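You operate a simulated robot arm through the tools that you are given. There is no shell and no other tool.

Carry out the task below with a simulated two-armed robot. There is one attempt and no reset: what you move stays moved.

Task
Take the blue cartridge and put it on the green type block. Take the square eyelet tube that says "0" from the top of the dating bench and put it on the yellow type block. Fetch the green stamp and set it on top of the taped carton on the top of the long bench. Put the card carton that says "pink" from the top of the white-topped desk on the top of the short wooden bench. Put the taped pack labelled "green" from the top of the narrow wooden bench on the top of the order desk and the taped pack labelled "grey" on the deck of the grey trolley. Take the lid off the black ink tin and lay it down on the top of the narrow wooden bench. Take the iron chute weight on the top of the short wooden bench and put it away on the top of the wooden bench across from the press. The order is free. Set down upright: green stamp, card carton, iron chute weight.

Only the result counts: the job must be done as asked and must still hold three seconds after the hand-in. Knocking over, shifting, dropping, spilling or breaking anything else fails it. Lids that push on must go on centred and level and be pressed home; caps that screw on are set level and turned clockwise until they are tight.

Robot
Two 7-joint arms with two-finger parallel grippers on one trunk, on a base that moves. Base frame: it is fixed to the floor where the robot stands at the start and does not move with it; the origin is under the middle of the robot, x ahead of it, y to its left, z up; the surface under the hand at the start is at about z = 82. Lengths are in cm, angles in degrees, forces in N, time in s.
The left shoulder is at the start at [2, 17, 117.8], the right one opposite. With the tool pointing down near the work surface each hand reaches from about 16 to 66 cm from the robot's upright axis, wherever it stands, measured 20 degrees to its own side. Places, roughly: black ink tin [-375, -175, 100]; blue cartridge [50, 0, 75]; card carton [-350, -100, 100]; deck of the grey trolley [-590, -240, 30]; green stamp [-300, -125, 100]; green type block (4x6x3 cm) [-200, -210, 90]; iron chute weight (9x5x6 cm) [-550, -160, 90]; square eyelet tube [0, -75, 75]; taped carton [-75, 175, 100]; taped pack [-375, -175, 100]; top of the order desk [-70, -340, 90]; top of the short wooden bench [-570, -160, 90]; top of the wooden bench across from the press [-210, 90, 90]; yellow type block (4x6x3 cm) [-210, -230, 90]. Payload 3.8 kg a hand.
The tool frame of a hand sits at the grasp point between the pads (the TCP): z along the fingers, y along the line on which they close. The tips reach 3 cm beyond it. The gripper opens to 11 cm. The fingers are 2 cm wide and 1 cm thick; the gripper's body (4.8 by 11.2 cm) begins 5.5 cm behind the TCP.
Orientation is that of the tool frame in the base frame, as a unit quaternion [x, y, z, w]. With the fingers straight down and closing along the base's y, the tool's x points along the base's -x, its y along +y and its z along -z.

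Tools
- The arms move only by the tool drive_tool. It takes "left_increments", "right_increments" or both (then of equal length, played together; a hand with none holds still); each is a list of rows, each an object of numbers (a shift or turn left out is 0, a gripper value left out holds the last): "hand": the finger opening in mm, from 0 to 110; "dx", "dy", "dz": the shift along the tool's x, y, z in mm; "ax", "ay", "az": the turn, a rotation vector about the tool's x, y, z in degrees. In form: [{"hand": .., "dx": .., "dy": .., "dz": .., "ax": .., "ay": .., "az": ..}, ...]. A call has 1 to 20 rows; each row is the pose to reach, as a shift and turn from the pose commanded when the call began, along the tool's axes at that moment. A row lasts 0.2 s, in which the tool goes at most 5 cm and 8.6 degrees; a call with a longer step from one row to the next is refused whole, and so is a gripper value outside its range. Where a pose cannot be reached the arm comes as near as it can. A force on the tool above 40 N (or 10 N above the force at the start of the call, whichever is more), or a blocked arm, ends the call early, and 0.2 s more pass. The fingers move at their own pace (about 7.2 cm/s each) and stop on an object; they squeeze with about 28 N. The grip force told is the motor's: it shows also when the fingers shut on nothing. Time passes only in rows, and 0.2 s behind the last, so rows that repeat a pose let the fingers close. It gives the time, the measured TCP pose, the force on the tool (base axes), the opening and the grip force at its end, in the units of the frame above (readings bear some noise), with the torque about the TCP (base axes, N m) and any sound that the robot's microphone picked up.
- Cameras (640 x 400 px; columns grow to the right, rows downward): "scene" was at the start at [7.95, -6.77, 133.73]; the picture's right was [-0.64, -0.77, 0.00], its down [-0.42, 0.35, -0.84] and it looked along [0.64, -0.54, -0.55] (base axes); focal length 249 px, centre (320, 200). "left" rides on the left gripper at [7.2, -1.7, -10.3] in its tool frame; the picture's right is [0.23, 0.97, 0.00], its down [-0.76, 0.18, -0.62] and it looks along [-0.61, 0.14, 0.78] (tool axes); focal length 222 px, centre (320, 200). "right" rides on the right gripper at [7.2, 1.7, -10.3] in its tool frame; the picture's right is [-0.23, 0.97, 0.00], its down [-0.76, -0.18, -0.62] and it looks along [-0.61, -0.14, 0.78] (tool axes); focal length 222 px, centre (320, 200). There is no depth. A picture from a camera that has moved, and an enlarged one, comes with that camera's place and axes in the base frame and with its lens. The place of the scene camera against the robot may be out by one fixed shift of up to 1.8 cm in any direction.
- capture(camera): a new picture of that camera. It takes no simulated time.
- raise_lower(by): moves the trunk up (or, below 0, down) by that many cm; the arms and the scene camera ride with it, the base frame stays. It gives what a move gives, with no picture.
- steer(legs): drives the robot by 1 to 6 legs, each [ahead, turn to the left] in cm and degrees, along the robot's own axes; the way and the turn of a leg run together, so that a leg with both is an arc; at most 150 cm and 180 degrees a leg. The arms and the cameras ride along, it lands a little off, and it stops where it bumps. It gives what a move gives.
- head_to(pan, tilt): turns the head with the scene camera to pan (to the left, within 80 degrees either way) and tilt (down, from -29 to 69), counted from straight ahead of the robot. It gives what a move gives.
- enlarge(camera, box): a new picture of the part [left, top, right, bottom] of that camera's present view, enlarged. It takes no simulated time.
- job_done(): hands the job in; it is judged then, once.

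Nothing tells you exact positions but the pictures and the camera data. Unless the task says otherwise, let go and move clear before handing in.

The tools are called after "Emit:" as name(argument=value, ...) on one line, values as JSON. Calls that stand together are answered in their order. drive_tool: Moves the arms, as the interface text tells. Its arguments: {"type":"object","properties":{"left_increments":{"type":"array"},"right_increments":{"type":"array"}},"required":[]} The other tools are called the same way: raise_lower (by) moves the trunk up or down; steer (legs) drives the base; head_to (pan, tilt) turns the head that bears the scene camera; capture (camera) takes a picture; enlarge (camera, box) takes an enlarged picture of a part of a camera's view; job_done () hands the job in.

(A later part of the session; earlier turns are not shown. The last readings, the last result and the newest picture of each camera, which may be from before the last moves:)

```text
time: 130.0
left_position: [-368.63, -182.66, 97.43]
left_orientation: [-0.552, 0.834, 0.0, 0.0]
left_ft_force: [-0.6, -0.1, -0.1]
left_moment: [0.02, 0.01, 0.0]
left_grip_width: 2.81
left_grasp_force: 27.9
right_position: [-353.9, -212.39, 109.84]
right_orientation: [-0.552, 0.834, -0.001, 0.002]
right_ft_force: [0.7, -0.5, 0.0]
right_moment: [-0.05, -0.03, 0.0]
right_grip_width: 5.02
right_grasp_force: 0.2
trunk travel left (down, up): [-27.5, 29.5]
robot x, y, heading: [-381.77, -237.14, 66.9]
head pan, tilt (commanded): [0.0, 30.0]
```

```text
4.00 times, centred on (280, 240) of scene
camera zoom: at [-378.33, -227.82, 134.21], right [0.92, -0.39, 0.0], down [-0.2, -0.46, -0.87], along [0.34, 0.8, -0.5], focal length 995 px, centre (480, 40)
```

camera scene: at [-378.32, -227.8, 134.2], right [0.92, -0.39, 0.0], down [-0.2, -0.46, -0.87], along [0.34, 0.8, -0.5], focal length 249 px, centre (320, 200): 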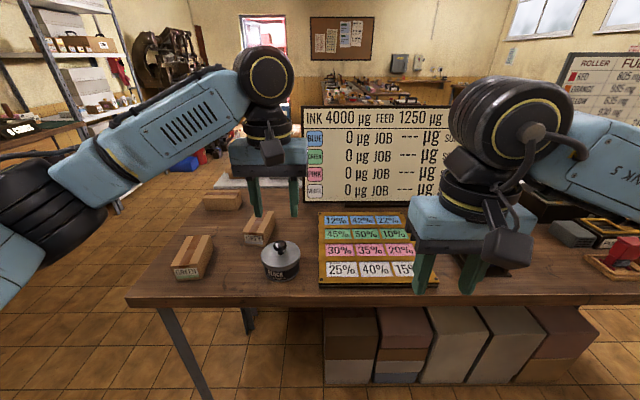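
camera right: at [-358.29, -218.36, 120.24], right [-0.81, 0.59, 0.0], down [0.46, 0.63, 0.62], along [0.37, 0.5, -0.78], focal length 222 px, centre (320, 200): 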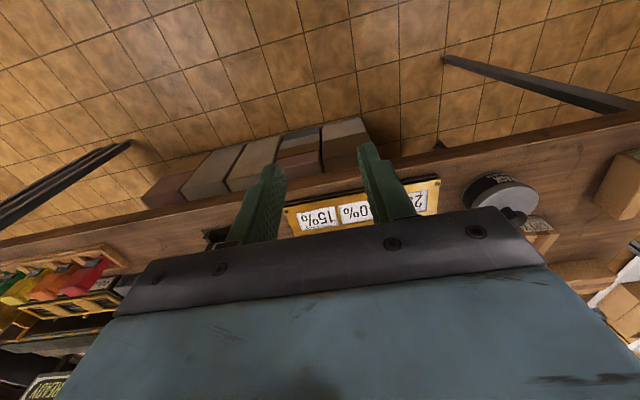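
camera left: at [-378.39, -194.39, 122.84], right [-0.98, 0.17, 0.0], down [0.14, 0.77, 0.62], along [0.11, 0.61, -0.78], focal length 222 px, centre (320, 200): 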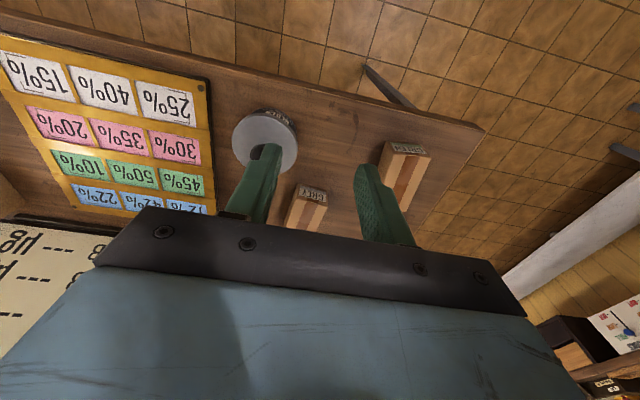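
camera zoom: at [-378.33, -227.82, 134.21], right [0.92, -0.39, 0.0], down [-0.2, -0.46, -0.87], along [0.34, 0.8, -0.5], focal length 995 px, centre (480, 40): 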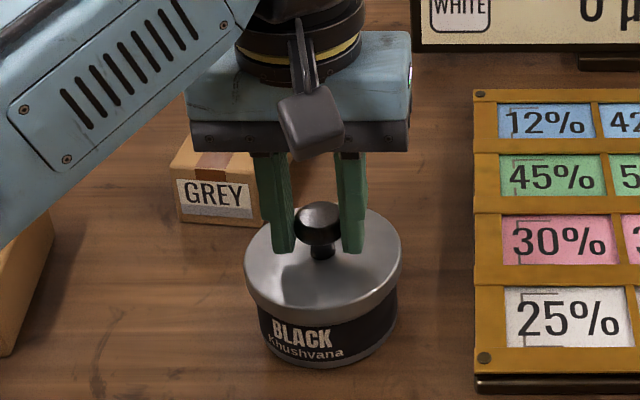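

The knob is gripped (2.8 cm). I lift slowly and watch whether only the lid comes.

Emit:
drive_tool(left_increments=[{"dz": -3}, {"dz": -6}, {"dz": -10}, {"dz": -15}, {"dz": -15}])

Emit:
enlarge(camera="scene", box=[220, 190, 340, 290])

```text
time: 131.2
left_position: [-368.64, -182.49, 98.71]
left_orientation: [-0.551, 0.834, 0.0, -0.001]
left_ft_force: [-0.6, 0.0, -4.3]
left_moment: [-0.02, -0.01, 0.02]
left_grip_width: 2.84
left_grasp_force: 28.3
right_position: [-353.89, -212.43, 109.74]
right_orientation: [-0.551, 0.835, 0.001, 0.0]
right_ft_force: [0.2, 0.1, 0.2]
right_moment: [-0.02, -0.03, 0.01]
right_grip_width: 5.03
right_grasp_force: 0.0
trunk travel left (down, up): [-27.5, 29.5]
robot x, y, heading: [-381.66, -237.3, 66.9]
head pan, tilt (commanded): [0.0, 30.0]
```

```text
4.00 times, centred on (280, 240) of scene
camera zoom: at [-378.32, -227.79, 134.2], right [0.92, -0.39, 0.0], down [-0.2, -0.46, -0.87], along [0.34, 0.8, -0.5], focal length 995 px, centre (480, 40)
```

zoom: 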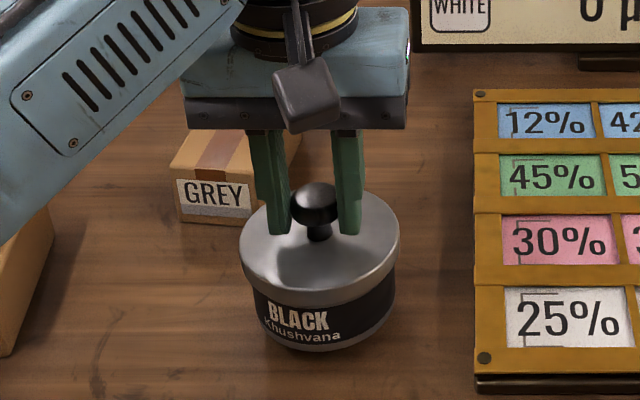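

The lid sits tight and the whole tin came up, so I set it straight back down; the right hand must hold the tin body while the left pulls the lid.

Emit:
drive_tool(left_increments=[{"dz": 5}, {"dz": 10}, {"dz": 13}, {"dz": 15}, {"dz": 15}])

Emit:
enlarge(camera="scene", box=[220, 190, 340, 290])

Emit:
capture(camera="right")

Emit:
enlarge(camera="right", box=[420, 120, 620, 270])

```text
time: 132.4
left_position: [-368.6, -182.65, 97.31]
left_orientation: [-0.551, 0.834, -0.001, 0.0]
left_ft_force: [0.1, -0.1, -4.4]
left_moment: [0.01, 0.03, -0.02]
left_grip_width: 2.82
left_grasp_force: 28.4
right_position: [-353.82, -212.32, 109.72]
right_orientation: [-0.551, 0.835, 0.001, 0.001]
right_ft_force: [-0.2, 0.2, -0.5]
right_moment: [-0.01, 0.02, 0.01]
right_grip_width: 5.0
right_grasp_force: 0.1
trunk travel left (down, up): [-27.5, 29.5]
robot x, y, heading: [-381.56, -236.98, 66.9]
head pan, tilt (commanded): [0.0, 30.0]
```

```text
4.00 times, centred on (280, 240) of scene
camera zoom: at [-378.32, -227.8, 134.21], right [0.92, -0.39, 0.0], down [-0.2, -0.46, -0.87], along [0.34, 0.8, -0.5], focal length 995 px, centre (480, 40)
```

zoom: 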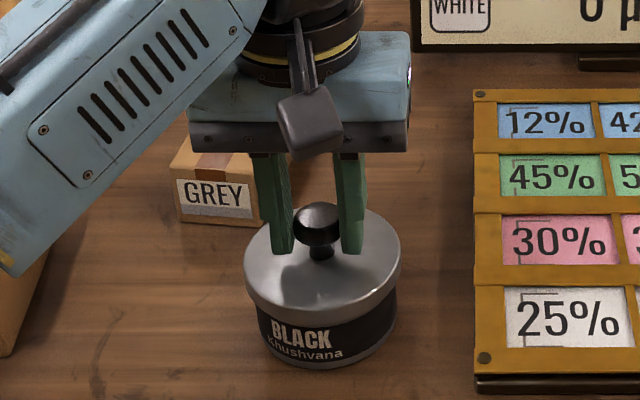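

```text
taken
camera right: at [-358.28, -218.33, 120.23], right [-0.81, 0.59, 0.0], down [0.46, 0.63, 0.62], along [0.37, 0.5, -0.78], focal length 222 px, centre (320, 200)
```

right: 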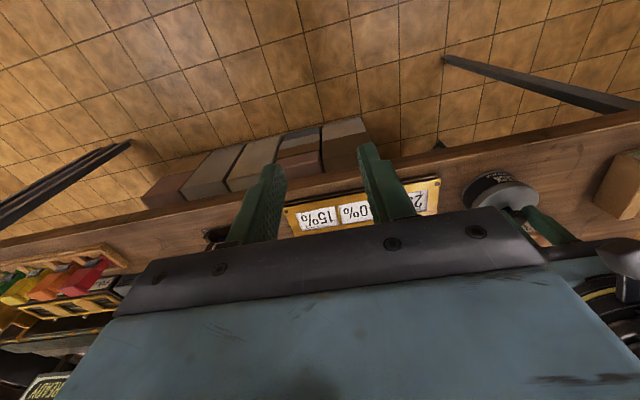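

```text
2.67 times, centred on (520, 195) of right
camera zoom: at [-358.28, -218.33, 120.23], right [-0.81, 0.59, 0.0], down [0.46, 0.63, 0.62], along [0.37, 0.5, -0.78], focal length 592 px, centre (-213, 213)
```

zoom: 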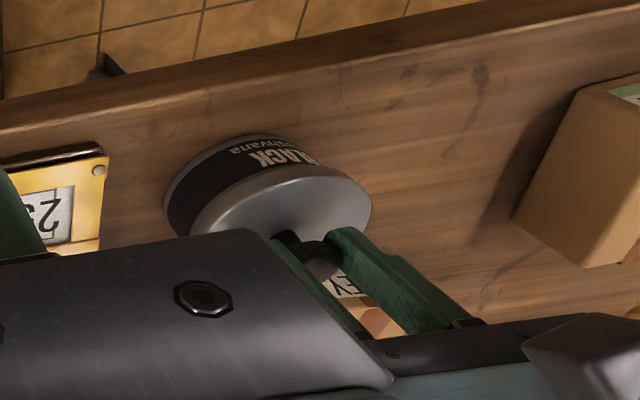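

The hand still carries the tin's weight, so I lower a little more until the bench takes it.

Emit:
drive_tool(left_increments=[{"dz": 1}, {"dz": 2}, {"dz": 2}])

Emit:
drive_tool(left_increments=[{"dz": 1}, {"dz": 2}, {"dz": 2}])

```text
time: 133.2
left_position: [-368.68, -182.64, 97.31]
left_orientation: [-0.551, 0.834, 0.0, 0.003]
left_ft_force: [3.2, 5.3, 14.0]
left_moment: [-0.04, 0.0, -0.05]
left_grip_width: 2.81
left_grasp_force: 28.1
right_position: [-353.99, -212.49, 109.87]
right_orientation: [-0.551, 0.835, 0.001, 0.0]
right_ft_force: [-0.3, -0.1, -1.3]
right_moment: [0.01, 0.01, -0.01]
right_grip_width: 5.03
right_grasp_force: 0.0
trunk travel left (down, up): [-27.5, 29.5]
robot x, y, heading: [-381.6, -236.87, 66.7]
head pan, tilt (commanded): [0.0, 30.0]
heard: snap
```

```text
time: 134.0
left_position: [-368.66, -182.75, 97.17]
left_orientation: [-0.55, 0.835, 0.003, 0.003]
left_ft_force: [3.4, 6.9, 26.2]
left_moment: [0.37, -0.17, -0.04]
left_grip_width: 2.84
left_grasp_force: 28.3
right_position: [-353.94, -212.52, 109.87]
right_orientation: [-0.551, 0.835, 0.001, 0.003]
right_ft_force: [0.6, 1.2, -0.5]
right_moment: [0.01, -0.02, 0.01]
right_grip_width: 5.01
right_grasp_force: 0.1
trunk travel left (down, up): [-27.5, 29.5]
robot x, y, heading: [-382.17, -236.96, 66.9]
head pan, tilt (commanded): [0.0, 30.0]
```

The lid snapped home. I relieve the pressure, keep the knob gripped to steady the tin, and prepare the right hand: it must grip the tin body from the front, nearly horizontal, below the lid rim. First I raise and turn it in free space.

Emit:
drive_tool(left_increments=[{"dz": -1}, {"dz": -3}, {"dz": -3}])

Emit:
drive_tool(right_increments=[{"dx": -35, "dy": 5, "az": -7, "hand": 110}, {"dx": -70, "dy": 10, "az": -14, "dz": 20}, {"dx": -105, "dy": 15, "az": -20, "dz": 40}, {"dx": -105, "dy": 15, "az": -20, "dz": 40}])

Emit:
drive_tool(right_increments=[{"ay": -7.8}, {"ay": -15.6}, {"ay": -23.4}, {"ay": -31.2}, {"ay": -39}, {"ay": -46.8}, {"ay": -54.6}, {"ay": -62.4}, {"ay": -70}, {"ay": -70}])

Emit:
capture(camera="right")

Emit:
capture(camera="scene")

```text
time: 134.8
left_position: [-368.7, -182.81, 97.21]
left_orientation: [-0.551, 0.834, 0.001, 0.0]
left_ft_force: [4.9, 4.2, 13.9]
left_moment: [0.61, -0.28, -0.04]
left_grip_width: 2.81
left_grasp_force: 27.9
right_position: [-353.86, -212.46, 109.85]
right_orientation: [-0.55, 0.835, 0.001, 0.001]
right_ft_force: [0.4, 0.2, -0.2]
right_moment: [-0.02, 0.03, -0.01]
right_grip_width: 5.01
right_grasp_force: 0.0
trunk travel left (down, up): [-27.5, 29.5]
robot x, y, heading: [-381.51, -236.78, 66.8]
head pan, tilt (commanded): [0.0, 30.0]
```

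```text
time: 135.8
left_position: [-368.68, -182.78, 97.14]
left_orientation: [-0.551, 0.835, 0.0, 0.0]
left_ft_force: [3.2, 3.1, 12.4]
left_moment: [0.14, -0.08, -0.04]
left_grip_width: 2.85
left_grasp_force: 27.6
right_position: [-351.01, -202.04, 106.19]
right_orientation: [-0.688, 0.726, 0.0, 0.001]
right_ft_force: [0.0, 0.0, -0.6]
right_moment: [0.01, -0.02, -0.01]
right_grip_width: 11.0
right_grasp_force: 0.0
trunk travel left (down, up): [-27.5, 29.5]
robot x, y, heading: [-381.8, -237.63, 66.9]
head pan, tilt (commanded): [0.0, 30.0]
```

```text
time: 138.0
left_position: [-368.67, -182.83, 97.14]
left_orientation: [-0.55, 0.835, 0.001, 0.001]
left_ft_force: [1.7, -1.5, 5.9]
left_moment: [-0.03, -0.03, -0.01]
left_grip_width: 2.83
left_grasp_force: 27.7
right_position: [-351.14, -202.21, 106.0]
right_orientation: [-0.575, 0.608, 0.376, 0.398]
right_ft_force: [0.6, 0.3, 0.6]
right_moment: [-0.01, 0.0, -0.01]
right_grip_width: 11.0
right_grasp_force: 0.1
right hand out of reach, approached as far as the arm can: row 9, 10
trunk travel left (down, up): [-27.5, 29.5]
robot x, y, heading: [-381.66, -236.66, 67.0]
head pan, tilt (commanded): [0.0, 30.0]
```

```text
taken
camera right: at [-353.49, -214.42, 103.47], right [-0.97, 0.14, 0.21], down [0.16, -0.27, 0.95], along [0.19, 0.95, 0.24], focal length 222 px, centre (320, 200)
```

right: 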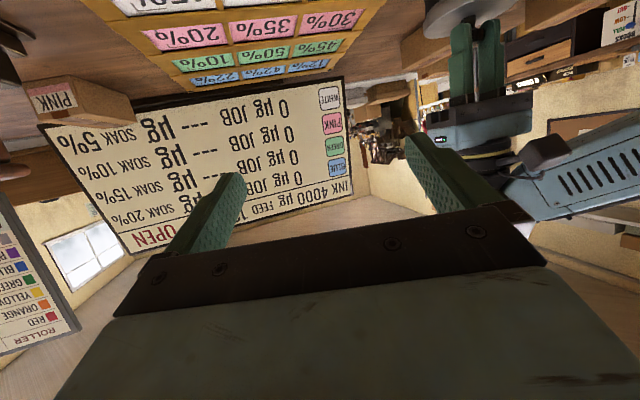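

```text
taken
camera scene: at [-378.32, -227.9, 134.21], right [0.92, -0.39, 0.0], down [-0.2, -0.46, -0.87], along [0.34, 0.8, -0.5], focal length 249 px, centre (320, 200)
```

scene: 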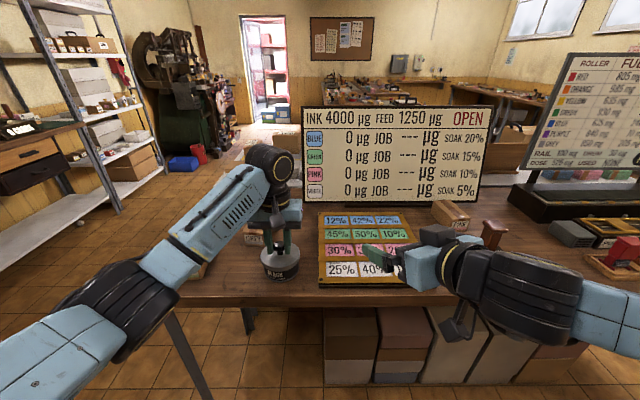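

The right hand is now tilted to about 20° below horizontal. I bring it in front of the tin, still clear of it, and look with its camera.

Emit:
drive_tool(right_increments=[{"dx": 15, "dy": 37, "dz": 10}, {"dx": 30, "dy": 74, "dz": 20}, {"dx": 45, "dy": 111, "dz": 32}, {"dx": 60, "dy": 148, "dz": 44}, {"dx": 76, "dy": 184, "dz": 54}, {"dx": 76, "dy": 184, "dz": 54}])

Emit:
capture(camera="right")

Emit:
capture(camera="scene")

Emit:
enlarge(camera="scene", box=[200, 170, 380, 310])

```text
time: 139.4
left_position: [-368.71, -182.74, 97.12]
left_orientation: [-0.551, 0.835, 0.0, 0.0]
left_ft_force: [0.2, -2.3, 1.7]
left_moment: [-0.06, 0.01, -0.01]
left_grip_width: 2.8
left_grasp_force: 28.1
right_position: [-352.07, -202.0, 105.52]
right_orientation: [-0.576, 0.608, 0.375, 0.398]
right_ft_force: [0.2, 0.7, 0.6]
right_moment: [-0.01, -0.02, 0.02]
right_grip_width: 10.99
right_grasp_force: 0.1
right hand out of reach, approached as far as the arm can: row 1, 2, 3, 4, 5, 6
trunk travel left (down, up): [-27.5, 29.5]
robot x, y, heading: [-381.71, -237.12, 66.7]
head pan, tilt (commanded): [0.0, 30.0]
```

```text
taken
camera right: at [-354.37, -214.21, 103.0], right [-0.97, 0.15, 0.21], down [0.16, -0.27, 0.95], along [0.19, 0.95, 0.24], focal length 222 px, centre (320, 200)
```

right: 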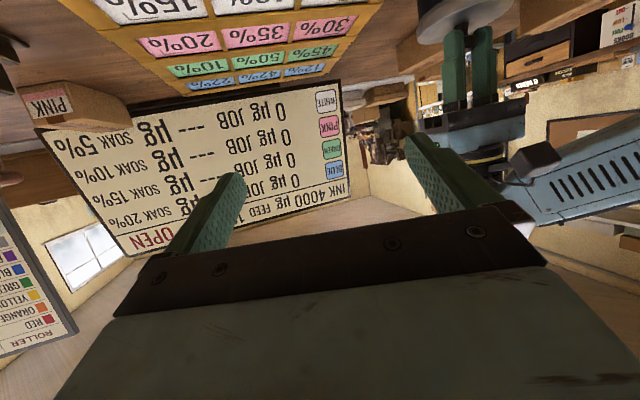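

```text
taken
camera scene: at [-378.32, -227.87, 134.21], right [0.92, -0.39, 0.0], down [-0.2, -0.46, -0.87], along [0.34, 0.8, -0.5], focal length 249 px, centre (320, 200)
```

scene: 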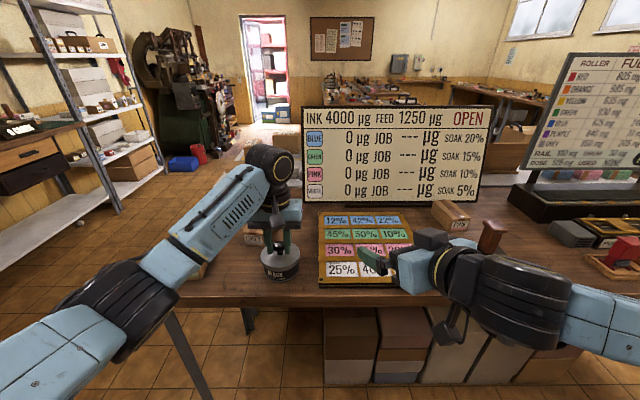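

```text
2.86 times, centred on (290, 240) of scene
camera zoom: at [-378.32, -227.87, 134.21], right [0.92, -0.39, 0.0], down [-0.2, -0.46, -0.87], along [0.34, 0.8, -0.5], focal length 711 px, centre (406, 86)
```

zoom: 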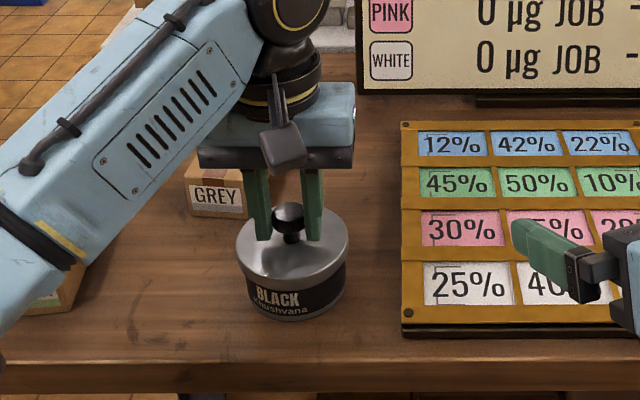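

The right arm cannot take that low horizontal pose from this trunk height. I'll let go of the knob, raise both hands, lower the trunk so the shoulder is level with the tin, and try again.

Emit:
drive_tool(left_increments=[{"hand": 40}, {"hand": 60}, {"hand": 60}, {"dz": -30}, {"dz": -75}, {"dz": -120}, {"dz": -165}, {"dz": -210}, {"dz": -250}], right_increments=[{"ay": 8}, {"ay": 16}, {"ay": 24}, {"ay": 32}, {"ay": 40}, {"ay": 48}, {"ay": 56}, {"ay": 64}, {"ay": 66.4}])

Emit:
enlarge(camera="scene", box=[200, 170, 380, 310])

```text
time: 141.4
left_position: [-368.5, -182.99, 122.53]
left_orientation: [-0.551, 0.835, 0.0, 0.0]
left_ft_force: [0.4, 0.7, 0.0]
left_moment: [0.03, 0.01, 0.01]
left_grip_width: 5.99
left_grasp_force: 0.1
right_position: [-352.35, -202.68, 105.44]
right_orientation: [-0.687, 0.726, -0.002, -0.001]
right_ft_force: [0.1, -0.3, -0.2]
right_moment: [-0.01, 0.0, 0.02]
right_grip_width: 11.03
right_grasp_force: 0.2
trunk travel left (down, up): [-27.5, 29.5]
robot x, y, heading: [-381.71, -236.9, 66.9]
head pan, tilt (commanded): [0.0, 30.0]
heard: snap
```

```text
2.86 times, centred on (290, 240) of scene
camera zoom: at [-378.31, -227.92, 134.22], right [0.92, -0.39, 0.0], down [-0.2, -0.46, -0.87], along [0.34, 0.8, -0.5], focal length 711 px, centre (406, 86)
```

zoom: 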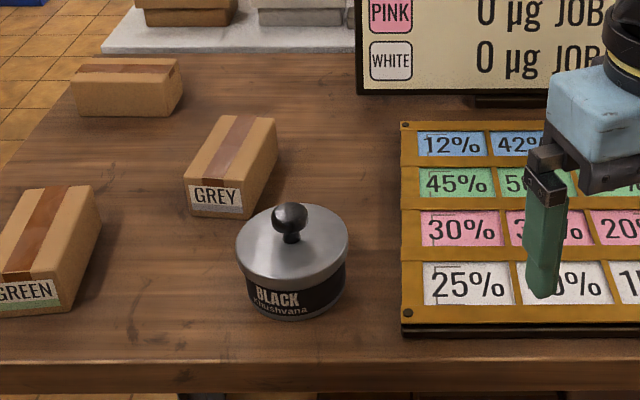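

The tin stands level with its lid on. I raise the right hand, then lower the trunk by 20 cm.

Emit:
drive_tool(right_increments=[{"dz": -40, "dx": 20}, {"dz": -80, "dx": 40}, {"dz": -120, "dx": 60}, {"dz": -160, "dx": 80}, {"dz": -200, "dx": 100}, {"dz": -220, "dx": 100}])

Emit:
raise_lower(by=-20)

Emit:
capture(camera="scene")

Emit:
enlarge(camera="scene", box=[200, 140, 380, 280])

```text
time: 142.8
left_position: [-368.54, -182.83, 122.37]
left_orientation: [-0.551, 0.834, 0.0, 0.0]
left_ft_force: [-0.1, 0.1, -0.8]
left_moment: [0.0, -0.03, -0.01]
left_grip_width: 6.01
left_grasp_force: 0.1
right_position: [-353.03, -212.72, 127.67]
right_orientation: [-0.687, 0.727, -0.002, -0.001]
right_ft_force: [-0.4, 0.4, -0.2]
right_moment: [0.0, 0.0, 0.0]
right_grip_width: 10.99
right_grasp_force: 0.1
trunk travel left (down, up): [-27.5, 29.5]
robot x, y, heading: [-381.53, -237.03, 66.8]
head pan, tilt (commanded): [0.0, 30.0]
```

```text
time: 145.0
left_position: [-368.47, -182.76, 102.41]
left_orientation: [-0.551, 0.834, 0.0, -0.001]
left_ft_force: [0.2, 0.3, -0.4]
left_moment: [-0.01, 0.03, -0.01]
left_grip_width: 6.01
left_grasp_force: 0.0
right_position: [-353.14, -212.76, 107.59]
right_orientation: [-0.687, 0.727, -0.001, 0.0]
right_ft_force: [-0.6, -0.1, -0.8]
right_moment: [0.0, 0.0, 0.01]
right_grip_width: 10.99
right_grasp_force: 0.0
trunk travel left (down, up): [-7.5, 49.5]
robot x, y, heading: [-381.93, -237.36, 66.9]
head pan, tilt (commanded): [0.0, 30.0]
```

```text
taken
camera scene: at [-378.33, -227.84, 114.22], right [0.92, -0.39, 0.0], down [-0.2, -0.46, -0.87], along [0.34, 0.8, -0.5], focal length 249 px, centre (320, 200)
```

scene: 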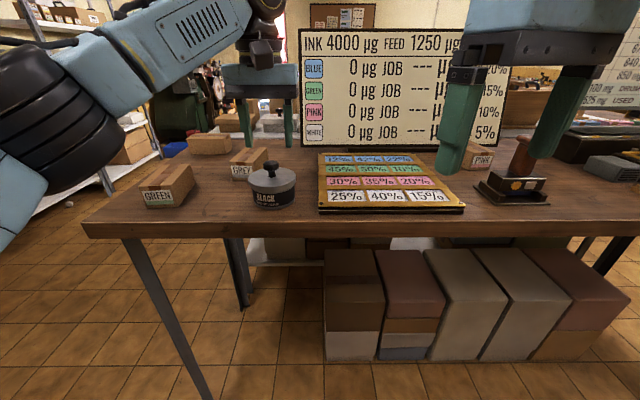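

```text
2.86 times, centred on (290, 210) of scene
camera zoom: at [-378.33, -227.84, 114.22], right [0.92, -0.39, 0.0], down [-0.2, -0.46, -0.87], along [0.34, 0.8, -0.5], focal length 711 px, centre (406, 171)
```

zoom: 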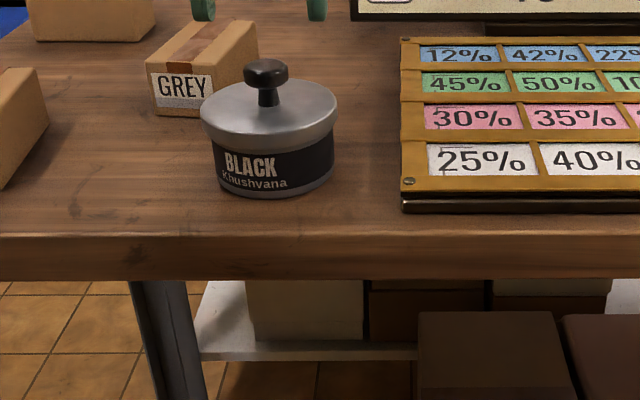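

With the lower view I place the bench top at z ≈ 88.8 and the lid rim's lower edge near 92. I turn the right hand to point forward again at this trunk height.

Emit:
drive_tool(right_increments=[{"dx": -40, "dz": 20}, {"dx": -80, "dz": 40}, {"dx": -100, "dz": 50, "ay": -5}, {"dx": -100, "dz": 50, "ay": -13}, {"dx": -100, "dz": 50, "ay": -21}, {"dx": -100, "dz": 50, "ay": -29}, {"dx": -100, "dz": 50, "ay": -37}, {"dx": -100, "dz": 50, "ay": -45}, {"dx": -100, "dz": 50, "ay": -53}, {"dx": -100, "dz": 50, "ay": -61}, {"dx": -100, "dz": 50, "ay": -69}, {"dx": -100, "dz": 50, "ay": -72}])

Emit:
capture(camera="scene")

Emit:
capture(camera="right")

```text
time: 147.6
left_position: [-368.37, -182.85, 102.49]
left_orientation: [-0.551, 0.834, 0.001, 0.0]
left_ft_force: [0.4, -0.7, -0.3]
left_moment: [0.02, 0.01, 0.01]
left_grip_width: 5.97
left_grasp_force: 0.0
right_position: [-352.66, -202.75, 102.53]
right_orientation: [-0.556, 0.588, 0.403, 0.427]
right_ft_force: [0.3, -0.3, -0.7]
right_moment: [0.02, 0.0, 0.02]
right_grip_width: 11.02
right_grasp_force: 0.0
trunk travel left (down, up): [-7.5, 49.5]
robot x, y, heading: [-381.32, -236.67, 66.8]
head pan, tilt (commanded): [0.0, 30.0]
```

```text
taken
camera scene: at [-378.33, -227.83, 114.21], right [0.92, -0.39, 0.0], down [-0.2, -0.46, -0.87], along [0.34, 0.8, -0.5], focal length 249 px, centre (320, 200)
```

scene: 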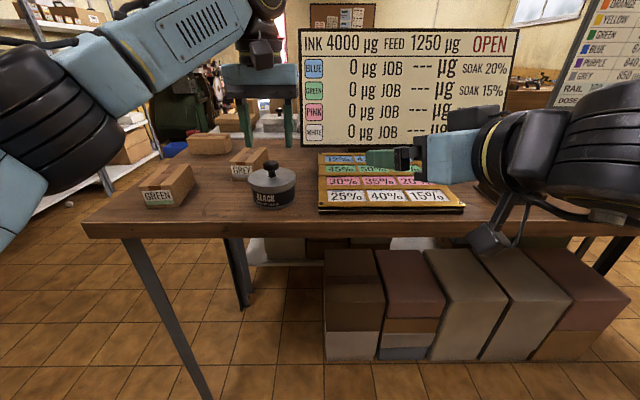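

```text
taken
camera right: at [-354.89, -214.61, 98.97], right [-0.97, 0.12, 0.21], down [0.16, -0.37, 0.92], along [0.19, 0.92, 0.34], focal length 222 px, centre (320, 200)
```

right: 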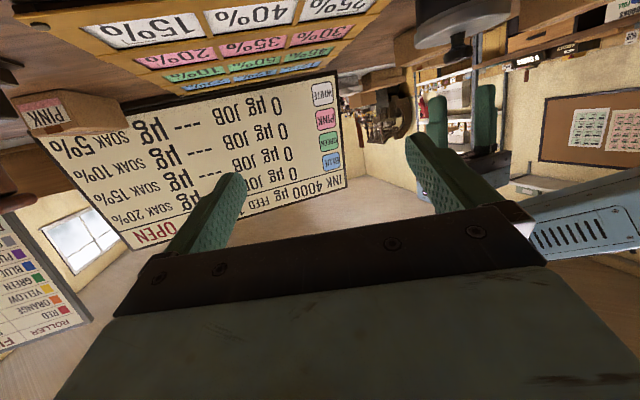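

The orientation works now. I bring the right hand in front of the tin, low, with fingers open 11 cm.

Emit:
drive_tool(right_increments=[{"dx": 20, "dy": 40, "dz": 10}, {"dx": 40, "dy": 80, "dz": 25}, {"dx": 60, "dy": 120, "dz": 40}, {"dx": 80, "dy": 155, "dz": 55}, {"dx": 85.5, "dy": 169, "dz": 59.5}, {"dx": 85.5, "dy": 169, "dz": 59.5}])

Emit:
capture(camera="right")

Emit:
capture(camera="scene")

```text
time: 149.0
left_position: [-368.49, -182.78, 102.47]
left_orientation: [-0.551, 0.835, 0.0, 0.0]
left_ft_force: [0.2, -0.8, 0.8]
left_moment: [0.03, 0.01, -0.02]
left_grip_width: 6.04
left_grasp_force: 0.1
right_position: [-369.34, -198.8, 92.47]
right_orientation: [-0.557, 0.587, 0.403, 0.427]
right_ft_force: [0.1, 0.3, 0.1]
right_moment: [0.04, -0.02, -0.02]
right_grip_width: 11.01
right_grasp_force: 0.0
trunk travel left (down, up): [-7.5, 49.5]
robot x, y, heading: [-381.44, -237.19, 66.9]
head pan, tilt (commanded): [0.0, 30.0]
```

```text
taken
camera right: at [-371.53, -210.69, 88.88], right [-0.97, 0.12, 0.21], down [0.16, -0.37, 0.92], along [0.19, 0.92, 0.33], focal length 222 px, centre (320, 200)
```

right: 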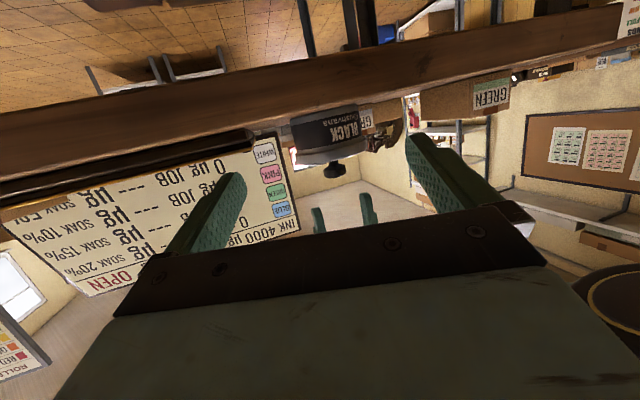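

```text
taken
camera scene: at [-378.33, -227.83, 114.21], right [0.92, -0.39, 0.0], down [-0.2, -0.46, -0.87], along [0.34, 0.8, -0.5], focal length 249 px, centre (320, 200)
```

scene: 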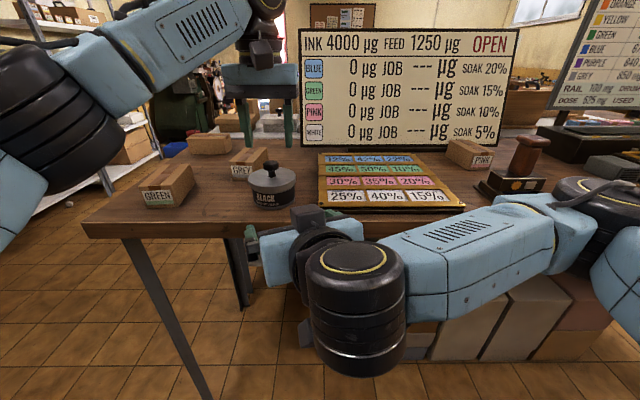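

The right hand sits in front of the tin and its camera sees the tin side-on; I zoom in to measure heights.

Emit:
enlarge(camera="right", box=[220, 70, 440, 230])

Emit:
enlarge(camera="scene", box=[210, 140, 350, 250])

```text
2.50 times, centred on (330, 150) of right
camera zoom: at [-371.53, -210.69, 88.88], right [-0.97, 0.12, 0.21], down [0.16, -0.37, 0.92], along [0.19, 0.92, 0.33], focal length 555 px, centre (295, 325)
```

zoom: 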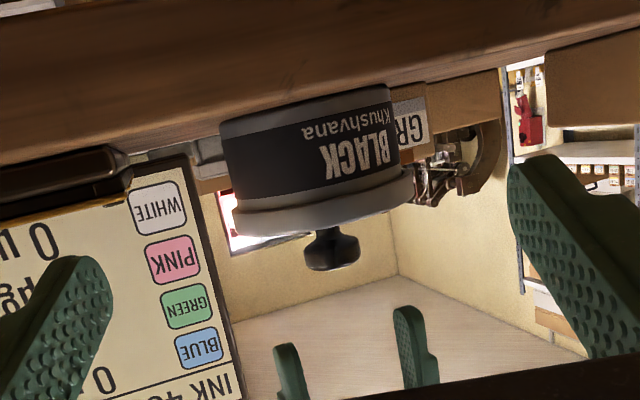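

```text
3.64 times, centred on (280, 195) of scene
camera zoom: at [-378.33, -227.83, 114.21], right [0.92, -0.39, 0.0], down [-0.2, -0.46, -0.87], along [0.34, 0.8, -0.5], focal length 905 px, centre (466, 218)
```

zoom: 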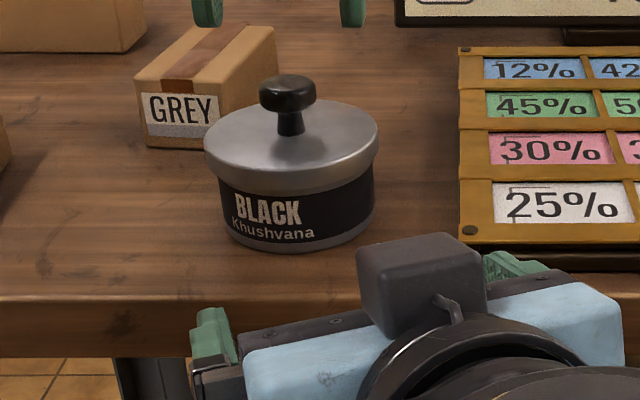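

The tin body spans about z 88.5–91.6 below the rim. I flatten the right hand by 4° and slide it forward around the tin, fingers wide open, slightly high.

Emit:
drive_tool(right_increments=[{"dx": 0, "dz": 0, "ay": -4}, {"dx": -8, "dz": 33, "ay": -4}, {"dx": -16.5, "dz": 66, "ay": -4}, {"dx": -25, "dz": 99, "ay": -4}, {"dx": -33, "dz": 132, "ay": -4}, {"dx": -33, "dz": 132, "ay": -4}])

Emit:
enlarge(camera="right", box=[180, 50, 460, 240])

Emit:
enlarge(camera="scene", box=[210, 140, 350, 250])

```text
time: 150.4
left_position: [-368.52, -182.8, 102.38]
left_orientation: [-0.551, 0.835, 0.0, 0.0]
left_ft_force: [0.7, 0.7, -0.8]
left_moment: [-0.01, -0.01, -0.03]
left_grip_width: 6.02
left_grasp_force: 0.2
right_position: [-368.46, -185.24, 91.41]
right_orientation: [-0.542, 0.573, 0.422, 0.448]
right_ft_force: [-0.4, 1.0, -0.4]
right_moment: [0.02, -0.01, -0.01]
right_grip_width: 11.0
right_grasp_force: 0.0
trunk travel left (down, up): [-7.5, 49.5]
robot x, y, heading: [-381.83, -237.44, 66.9]
head pan, tilt (commanded): [0.0, 30.0]
```

```text
2.11 times, centred on (320, 145) of right
camera zoom: at [-370.79, -196.91, 87.08], right [-0.97, 0.11, 0.22], down [0.15, -0.43, 0.89], along [0.19, 0.9, 0.4], focal length 468 px, centre (320, 316)
```

zoom: 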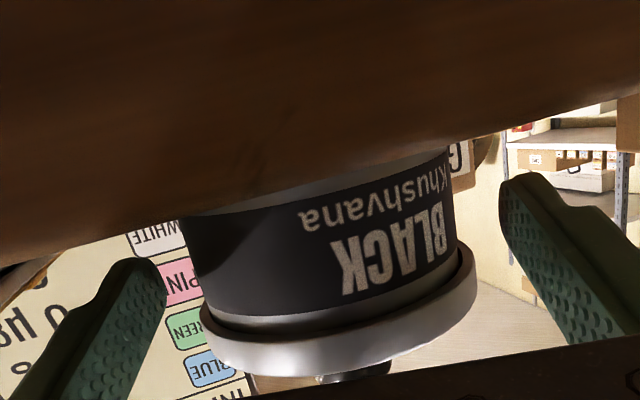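

```text
3.64 times, centred on (280, 195) of scene
camera zoom: at [-378.33, -227.84, 114.21], right [0.92, -0.39, 0.0], down [-0.2, -0.46, -0.87], along [0.34, 0.8, -0.5], focal length 905 px, centre (466, 218)
```

zoom: 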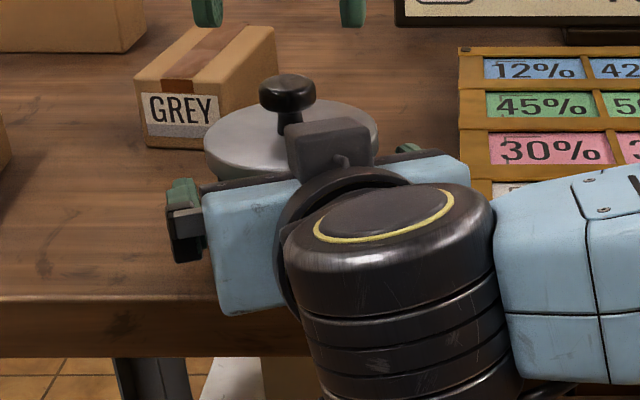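

The fingers straddle the tin at body height. I lower 0.9 cm and close the right hand gently on the body.

Emit:
drive_tool(right_increments=[{"dx": 4, "dz": 1}, {"dx": 8.7, "dz": 2.2}, {"dx": 8.7, "dz": 2.2}])

Emit:
enlarge(camera="right", box=[180, 50, 460, 240])

```text
time: 151.2
left_position: [-368.46, -182.74, 102.4]
left_orientation: [-0.551, 0.835, 0.0, 0.0]
left_ft_force: [-1.3, 0.4, 0.7]
left_moment: [0.01, 0.01, 0.02]
left_grip_width: 6.0
left_grasp_force: 0.1
right_position: [-368.51, -185.36, 90.64]
right_orientation: [-0.542, 0.573, 0.421, 0.447]
right_ft_force: [0.2, -0.1, -0.8]
right_moment: [-0.02, 0.02, -0.03]
right_grip_width: 10.99
right_grasp_force: 0.1
trunk travel left (down, up): [-7.5, 49.5]
robot x, y, heading: [-381.63, -236.86, 66.7]
head pan, tilt (commanded): [0.0, 30.0]
```

```text
2.11 times, centred on (320, 145) of right
camera zoom: at [-370.72, -196.95, 86.29], right [-0.97, 0.11, 0.22], down [0.15, -0.43, 0.89], along [0.19, 0.9, 0.4], focal length 468 px, centre (320, 316)
```

zoom: 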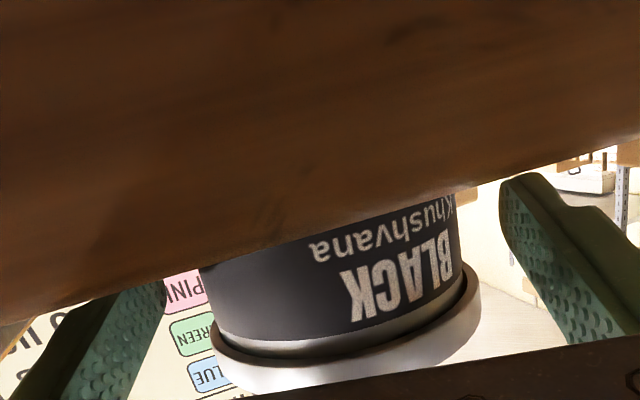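

Emit:
drive_tool(right_increments=[{"hand": 98}, {"hand": 92}, {"hand": 88}, {"hand": 84}, {"hand": 80}, {"hand": 70}])

Emit:
enlarge(camera="right", box=[180, 50, 460, 240])

Emit:
enlarge(camera="left", box=[220, 60, 420, 210])

```text
time: 152.6
left_position: [-368.43, -182.84, 102.43]
left_orientation: [-0.551, 0.834, -0.001, 0.0]
left_ft_force: [-0.2, -0.6, -0.4]
left_moment: [0.0, -0.02, 0.02]
left_grip_width: 6.01
left_grasp_force: 0.0
right_position: [-368.37, -185.37, 90.81]
right_orientation: [-0.542, 0.572, 0.422, 0.447]
right_ft_force: [-1.1, -0.4, 0.2]
right_moment: [0.05, 0.11, 0.11]
right_grip_width: 8.06
right_grasp_force: 28.3
trunk travel left (down, up): [-7.5, 49.5]
robot x, y, heading: [-381.78, -237.13, 66.8]
head pan, tilt (commanded): [0.0, 30.0]
```

```text
2.11 times, centred on (320, 145) of right
camera zoom: at [-370.76, -196.96, 86.3], right [-0.97, 0.11, 0.22], down [0.15, -0.43, 0.89], along [0.19, 0.9, 0.4], focal length 468 px, centre (320, 316)
```

zoom: 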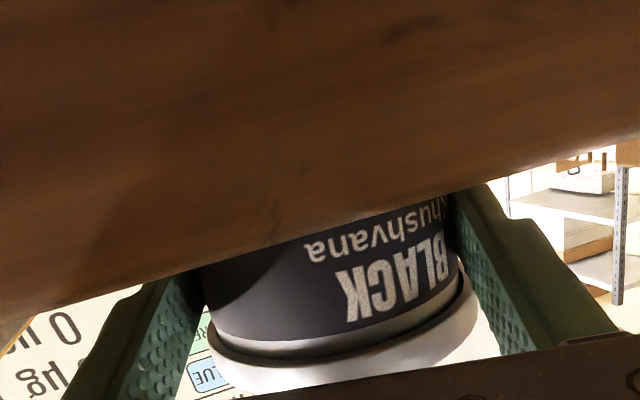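

```text
2.67 times, centred on (320, 135) of left
camera zoom: at [-369.71, -190.15, 112.85], right [-0.98, 0.17, 0.0], down [0.14, 0.77, 0.62], along [0.11, 0.61, -0.78], focal length 592 px, centre (320, 373)
```

zoom: 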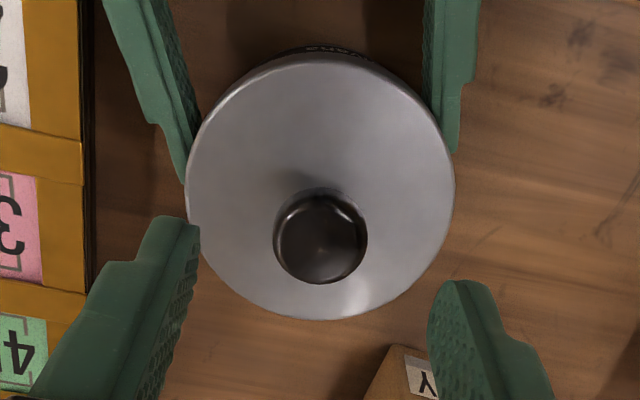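

The tin body is held at 8.06 cm by the right hand. Now the left hand goes down on the knob again and closes.

Emit:
drive_tool(left_increments=[{"dz": 20}, {"dz": 40}, {"dz": 51}, {"dz": 51}, {"dz": 51, "hand": 0}, {"dz": 51}, {"dz": 51}, {"dz": 51}])

```text
time: 154.4
left_position: [-368.44, -182.7, 97.29]
left_orientation: [-0.55, 0.835, 0.0, 0.0]
left_ft_force: [-1.0, 0.9, -0.8]
left_moment: [0.05, 0.09, 0.04]
left_grip_width: 2.84
left_grasp_force: 27.9
right_position: [-368.42, -185.25, 90.74]
right_orientation: [-0.542, 0.573, 0.422, 0.448]
right_ft_force: [1.9, -2.5, 0.2]
right_moment: [0.02, 0.01, -0.05]
right_grip_width: 8.05
right_grasp_force: 28.3
trunk travel left (down, up): [-7.5, 49.5]
robot x, y, heading: [-381.71, -237.38, 66.9]
head pan, tilt (commanded): [0.0, 30.0]
heard: snap
```

Both are gripped. I pull the lid straight up in small steps while the right hand holds the tin.

Emit:
drive_tool(left_increments=[{"dz": -2}, {"dz": -4}, {"dz": -7}, {"dz": -10}, {"dz": -10}])

Emit:
enlarge(camera="right", box=[180, 50, 460, 240])

Emit:
enlarge(camera="scene", box=[210, 140, 350, 250])

```text
time: 155.6
left_position: [-368.32, -182.86, 98.41]
left_orientation: [-0.551, 0.835, 0.0, 0.0]
left_ft_force: [0.0, -0.6, -0.8]
left_moment: [0.01, -0.02, -0.01]
left_grip_width: 2.79
left_grasp_force: 28.2
right_position: [-368.42, -185.39, 90.78]
right_orientation: [-0.542, 0.573, 0.421, 0.448]
right_ft_force: [1.8, 0.1, -0.3]
right_moment: [0.1, -0.05, -0.01]
right_grip_width: 8.08
right_grasp_force: 27.9
trunk travel left (down, up): [-7.5, 49.5]
robot x, y, heading: [-381.54, -237.17, 67.0]
head pan, tilt (commanded): [0.0, 30.0]
```

```text
2.11 times, centred on (320, 145) of right
camera zoom: at [-370.73, -196.96, 86.3], right [-0.97, 0.11, 0.22], down [0.15, -0.43, 0.89], along [0.19, 0.9, 0.4], focal length 468 px, centre (320, 316)
```

zoom: 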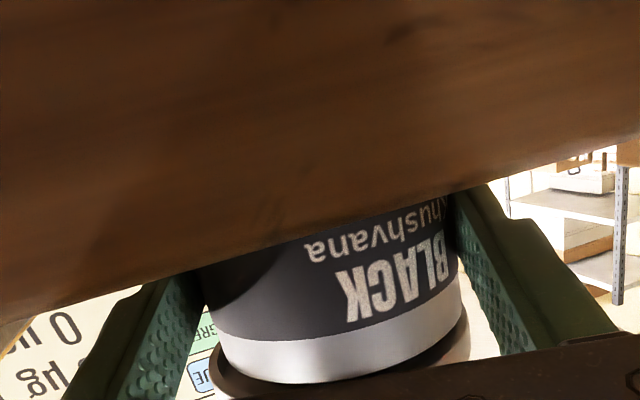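

```text
3.64 times, centred on (280, 195) of scene
camera zoom: at [-378.32, -227.83, 114.21], right [0.92, -0.39, 0.0], down [-0.2, -0.46, -0.87], along [0.34, 0.8, -0.5], focal length 905 px, centre (466, 218)
```

zoom: 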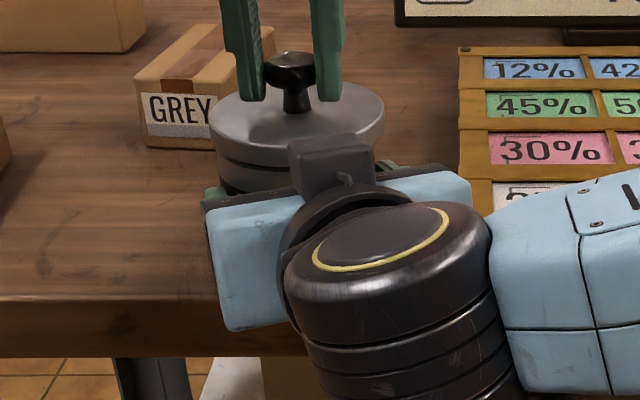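

The lid is coming off cleanly while the tin stays. I lift it well clear.

Emit:
drive_tool(left_increments=[{"dz": -20}, {"dz": -50}, {"dz": -90}, {"dz": -120}, {"dz": -120}])

Emit:
capture(camera="scene")

Emit:
capture(camera="left")

```text
time: 156.8
left_position: [-368.75, -183.47, 109.31]
left_orientation: [-0.55, 0.835, 0.0, 0.001]
left_ft_force: [0.6, 0.0, -0.6]
left_moment: [0.02, 0.01, -0.05]
left_grip_width: 2.82
left_grasp_force: 28.0
left hand out of reach, approached as far as the arm can: row 4, 5
right_position: [-368.43, -185.33, 90.61]
right_orientation: [-0.543, 0.572, 0.422, 0.447]
right_ft_force: [-0.1, -2.4, 2.8]
right_moment: [0.13, -0.03, 0.01]
right_grip_width: 8.07
right_grasp_force: 27.9
trunk travel left (down, up): [-7.5, 49.5]
robot x, y, heading: [-381.54, -237.05, 66.8]
head pan, tilt (commanded): [0.0, 30.0]
```

```text
taken
camera scene: at [-378.32, -227.85, 114.21], right [0.92, -0.39, 0.0], down [-0.2, -0.46, -0.87], along [0.34, 0.8, -0.5], focal length 249 px, centre (320, 200)
```

scene: 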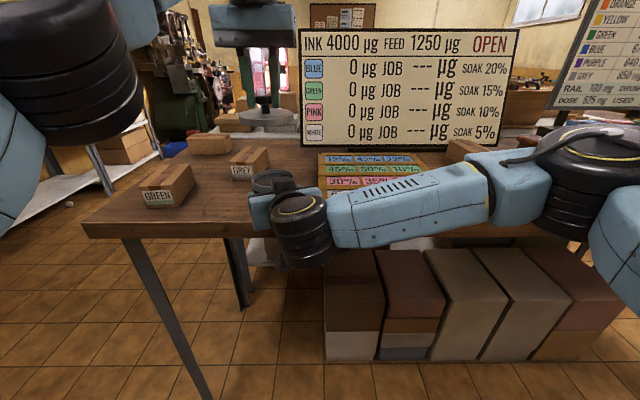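

```text
taken
camera left: at [-370.03, -190.91, 119.71], right [-0.98, 0.17, 0.0], down [0.14, 0.77, 0.62], along [0.11, 0.61, -0.78], focal length 222 px, centre (320, 200)
```

left: 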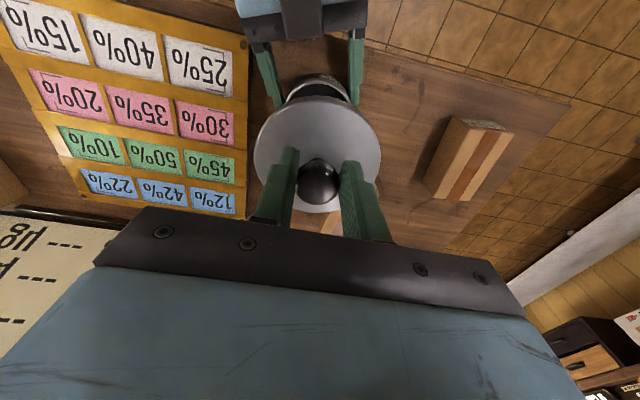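

The lid is off. I open the right hand and draw it back horizontally from the tin.

Emit:
drive_tool(right_increments=[{"hand": 85}, {"hand": 100}, {"hand": 110}, {"hand": 110}, {"dx": 8, "dz": -34}, {"dx": 17, "dz": -68}, {"dx": 25, "dz": -102}, {"dx": 34, "dz": -136}])

Emit:
capture(camera="scene")

Emit:
enlarge(camera="scene", box=[130, 120, 350, 250])

```text
time: 158.6
left_position: [-368.79, -183.54, 109.27]
left_orientation: [-0.551, 0.835, 0.0, 0.0]
left_ft_force: [0.2, 0.7, 0.1]
left_moment: [0.0, 0.0, -0.02]
left_grip_width: 2.84
left_grasp_force: 28.3
right_position: [-369.04, -199.08, 90.93]
right_orientation: [-0.541, 0.573, 0.422, 0.448]
right_ft_force: [0.1, 0.0, -0.5]
right_moment: [0.04, 0.02, 0.01]
right_grip_width: 11.01
right_grasp_force: 0.1
trunk travel left (down, up): [-7.5, 49.5]
robot x, y, heading: [-381.78, -236.83, 66.7]
head pan, tilt (commanded): [0.0, 30.0]
```

```text
taken
camera scene: at [-378.33, -227.85, 114.21], right [0.92, -0.39, 0.0], down [-0.2, -0.46, -0.87], along [0.34, 0.8, -0.5], focal length 249 px, centre (320, 200)
```

scene: 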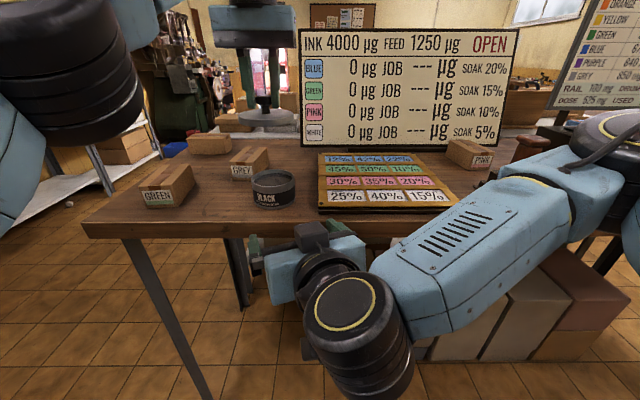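

```text
2.91 times, centred on (240, 185) of scene
camera zoom: at [-378.33, -227.85, 114.21], right [0.92, -0.39, 0.0], down [-0.2, -0.46, -0.87], along [0.34, 0.8, -0.5], focal length 724 px, centre (553, 244)
```

zoom: 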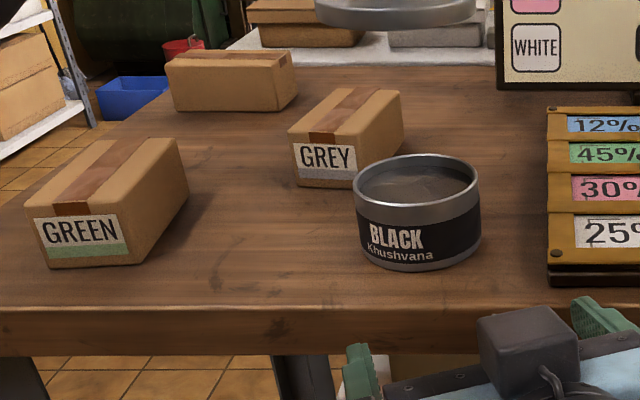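

The tin stands open in place. I move the right hand aside and back to pointing down, then raise the trunk again.

Emit:
drive_tool(right_increments=[{"dx": -20, "dy": -30, "dz": -7}, {"dx": -40, "dy": -60, "dz": -14}, {"dx": -65, "dy": -95, "dz": -21}, {"dx": -90, "dy": -128, "dz": -28}, {"dx": -114, "dy": -160, "dz": -35}])

Emit:
drive_tool(right_increments=[{"ay": 8, "hand": 100}, {"ay": 16}, {"ay": 24}, {"ay": 32}, {"ay": 40}, {"ay": 48}, {"ay": 56}, {"ay": 64}, {"ay": 72}, {"ay": 76}])

Emit:
drive_tool(right_increments=[{"az": 7, "dx": 20}, {"az": 14, "dx": 50}, {"az": 20, "dx": 80}, {"az": 20, "dx": 80}])

Emit:
raise_lower(by=20)

Emit:
capture(camera="scene")

```text
time: 159.8
left_position: [-368.83, -183.5, 109.2]
left_orientation: [-0.551, 0.834, -0.001, 0.0]
left_ft_force: [0.3, -0.3, -0.7]
left_moment: [0.0, -0.03, 0.0]
left_grip_width: 2.83
left_grasp_force: 27.7
right_position: [-353.48, -200.65, 102.49]
right_orientation: [-0.542, 0.573, 0.422, 0.447]
right_ft_force: [-0.4, -0.3, -0.8]
right_moment: [0.03, -0.01, 0.01]
right_grip_width: 11.0
right_grasp_force: 0.0
trunk travel left (down, up): [-7.5, 49.5]
robot x, y, heading: [-381.82, -237.16, 66.9]
head pan, tilt (commanded): [0.0, 30.0]
```

```text
time: 162.0
left_position: [-368.83, -183.55, 109.26]
left_orientation: [-0.552, 0.834, 0.0, -0.001]
left_ft_force: [0.5, -0.6, -0.6]
left_moment: [0.03, -0.01, -0.02]
left_grip_width: 2.78
left_grasp_force: 27.7
right_position: [-353.3, -200.82, 102.77]
right_orientation: [-0.687, 0.727, -0.002, -0.001]
right_ft_force: [-0.4, 0.1, 0.3]
right_moment: [0.01, 0.03, -0.01]
right_grip_width: 9.96
right_grasp_force: 0.1
trunk travel left (down, up): [-7.5, 49.5]
robot x, y, heading: [-381.66, -236.9, 66.7]
head pan, tilt (commanded): [0.0, 30.0]
```

```text
time: 163.0
left_position: [-368.82, -183.49, 109.23]
left_orientation: [-0.551, 0.834, 0.0, -0.001]
left_ft_force: [-0.4, -0.1, -0.7]
left_moment: [-0.02, -0.05, 0.04]
left_grip_width: 2.81
left_grasp_force: 28.4
right_position: [-353.4, -208.64, 102.6]
right_orientation: [-0.55, 0.835, -0.001, 0.0]
right_ft_force: [0.7, 0.7, -0.2]
right_moment: [-0.02, 0.0, -0.01]
right_grip_width: 9.96
right_grasp_force: 0.0
trunk travel left (down, up): [-7.5, 49.5]
robot x, y, heading: [-381.47, -236.99, 67.0]
head pan, tilt (commanded): [0.0, 30.0]
```

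```text
time: 165.2
left_position: [-368.8, -183.53, 129.31]
left_orientation: [-0.551, 0.835, -0.001, 0.001]
left_ft_force: [-0.3, 1.0, -0.2]
left_moment: [-0.04, -0.01, 0.0]
left_grip_width: 2.83
left_grasp_force: 28.2
right_position: [-353.31, -208.51, 122.53]
right_orientation: [-0.55, 0.835, -0.001, -0.001]
right_ft_force: [0.6, -1.0, -0.1]
right_moment: [0.0, 0.0, 0.0]
right_grip_width: 10.01
right_grasp_force: 0.0
trunk travel left (down, up): [-27.5, 29.5]
robot x, y, heading: [-381.7, -236.9, 66.6]
head pan, tilt (commanded): [0.0, 30.0]
```

```text
taken
camera scene: at [-378.32, -227.82, 134.2], right [0.92, -0.39, 0.0], down [-0.2, -0.46, -0.87], along [0.34, 0.8, -0.5], focal length 249 px, centre (320, 200)
```

scene: 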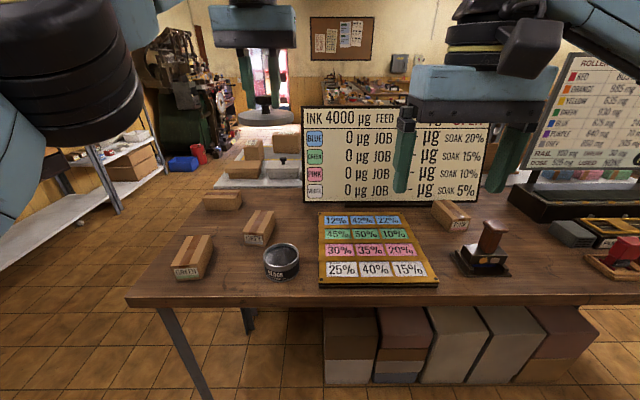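

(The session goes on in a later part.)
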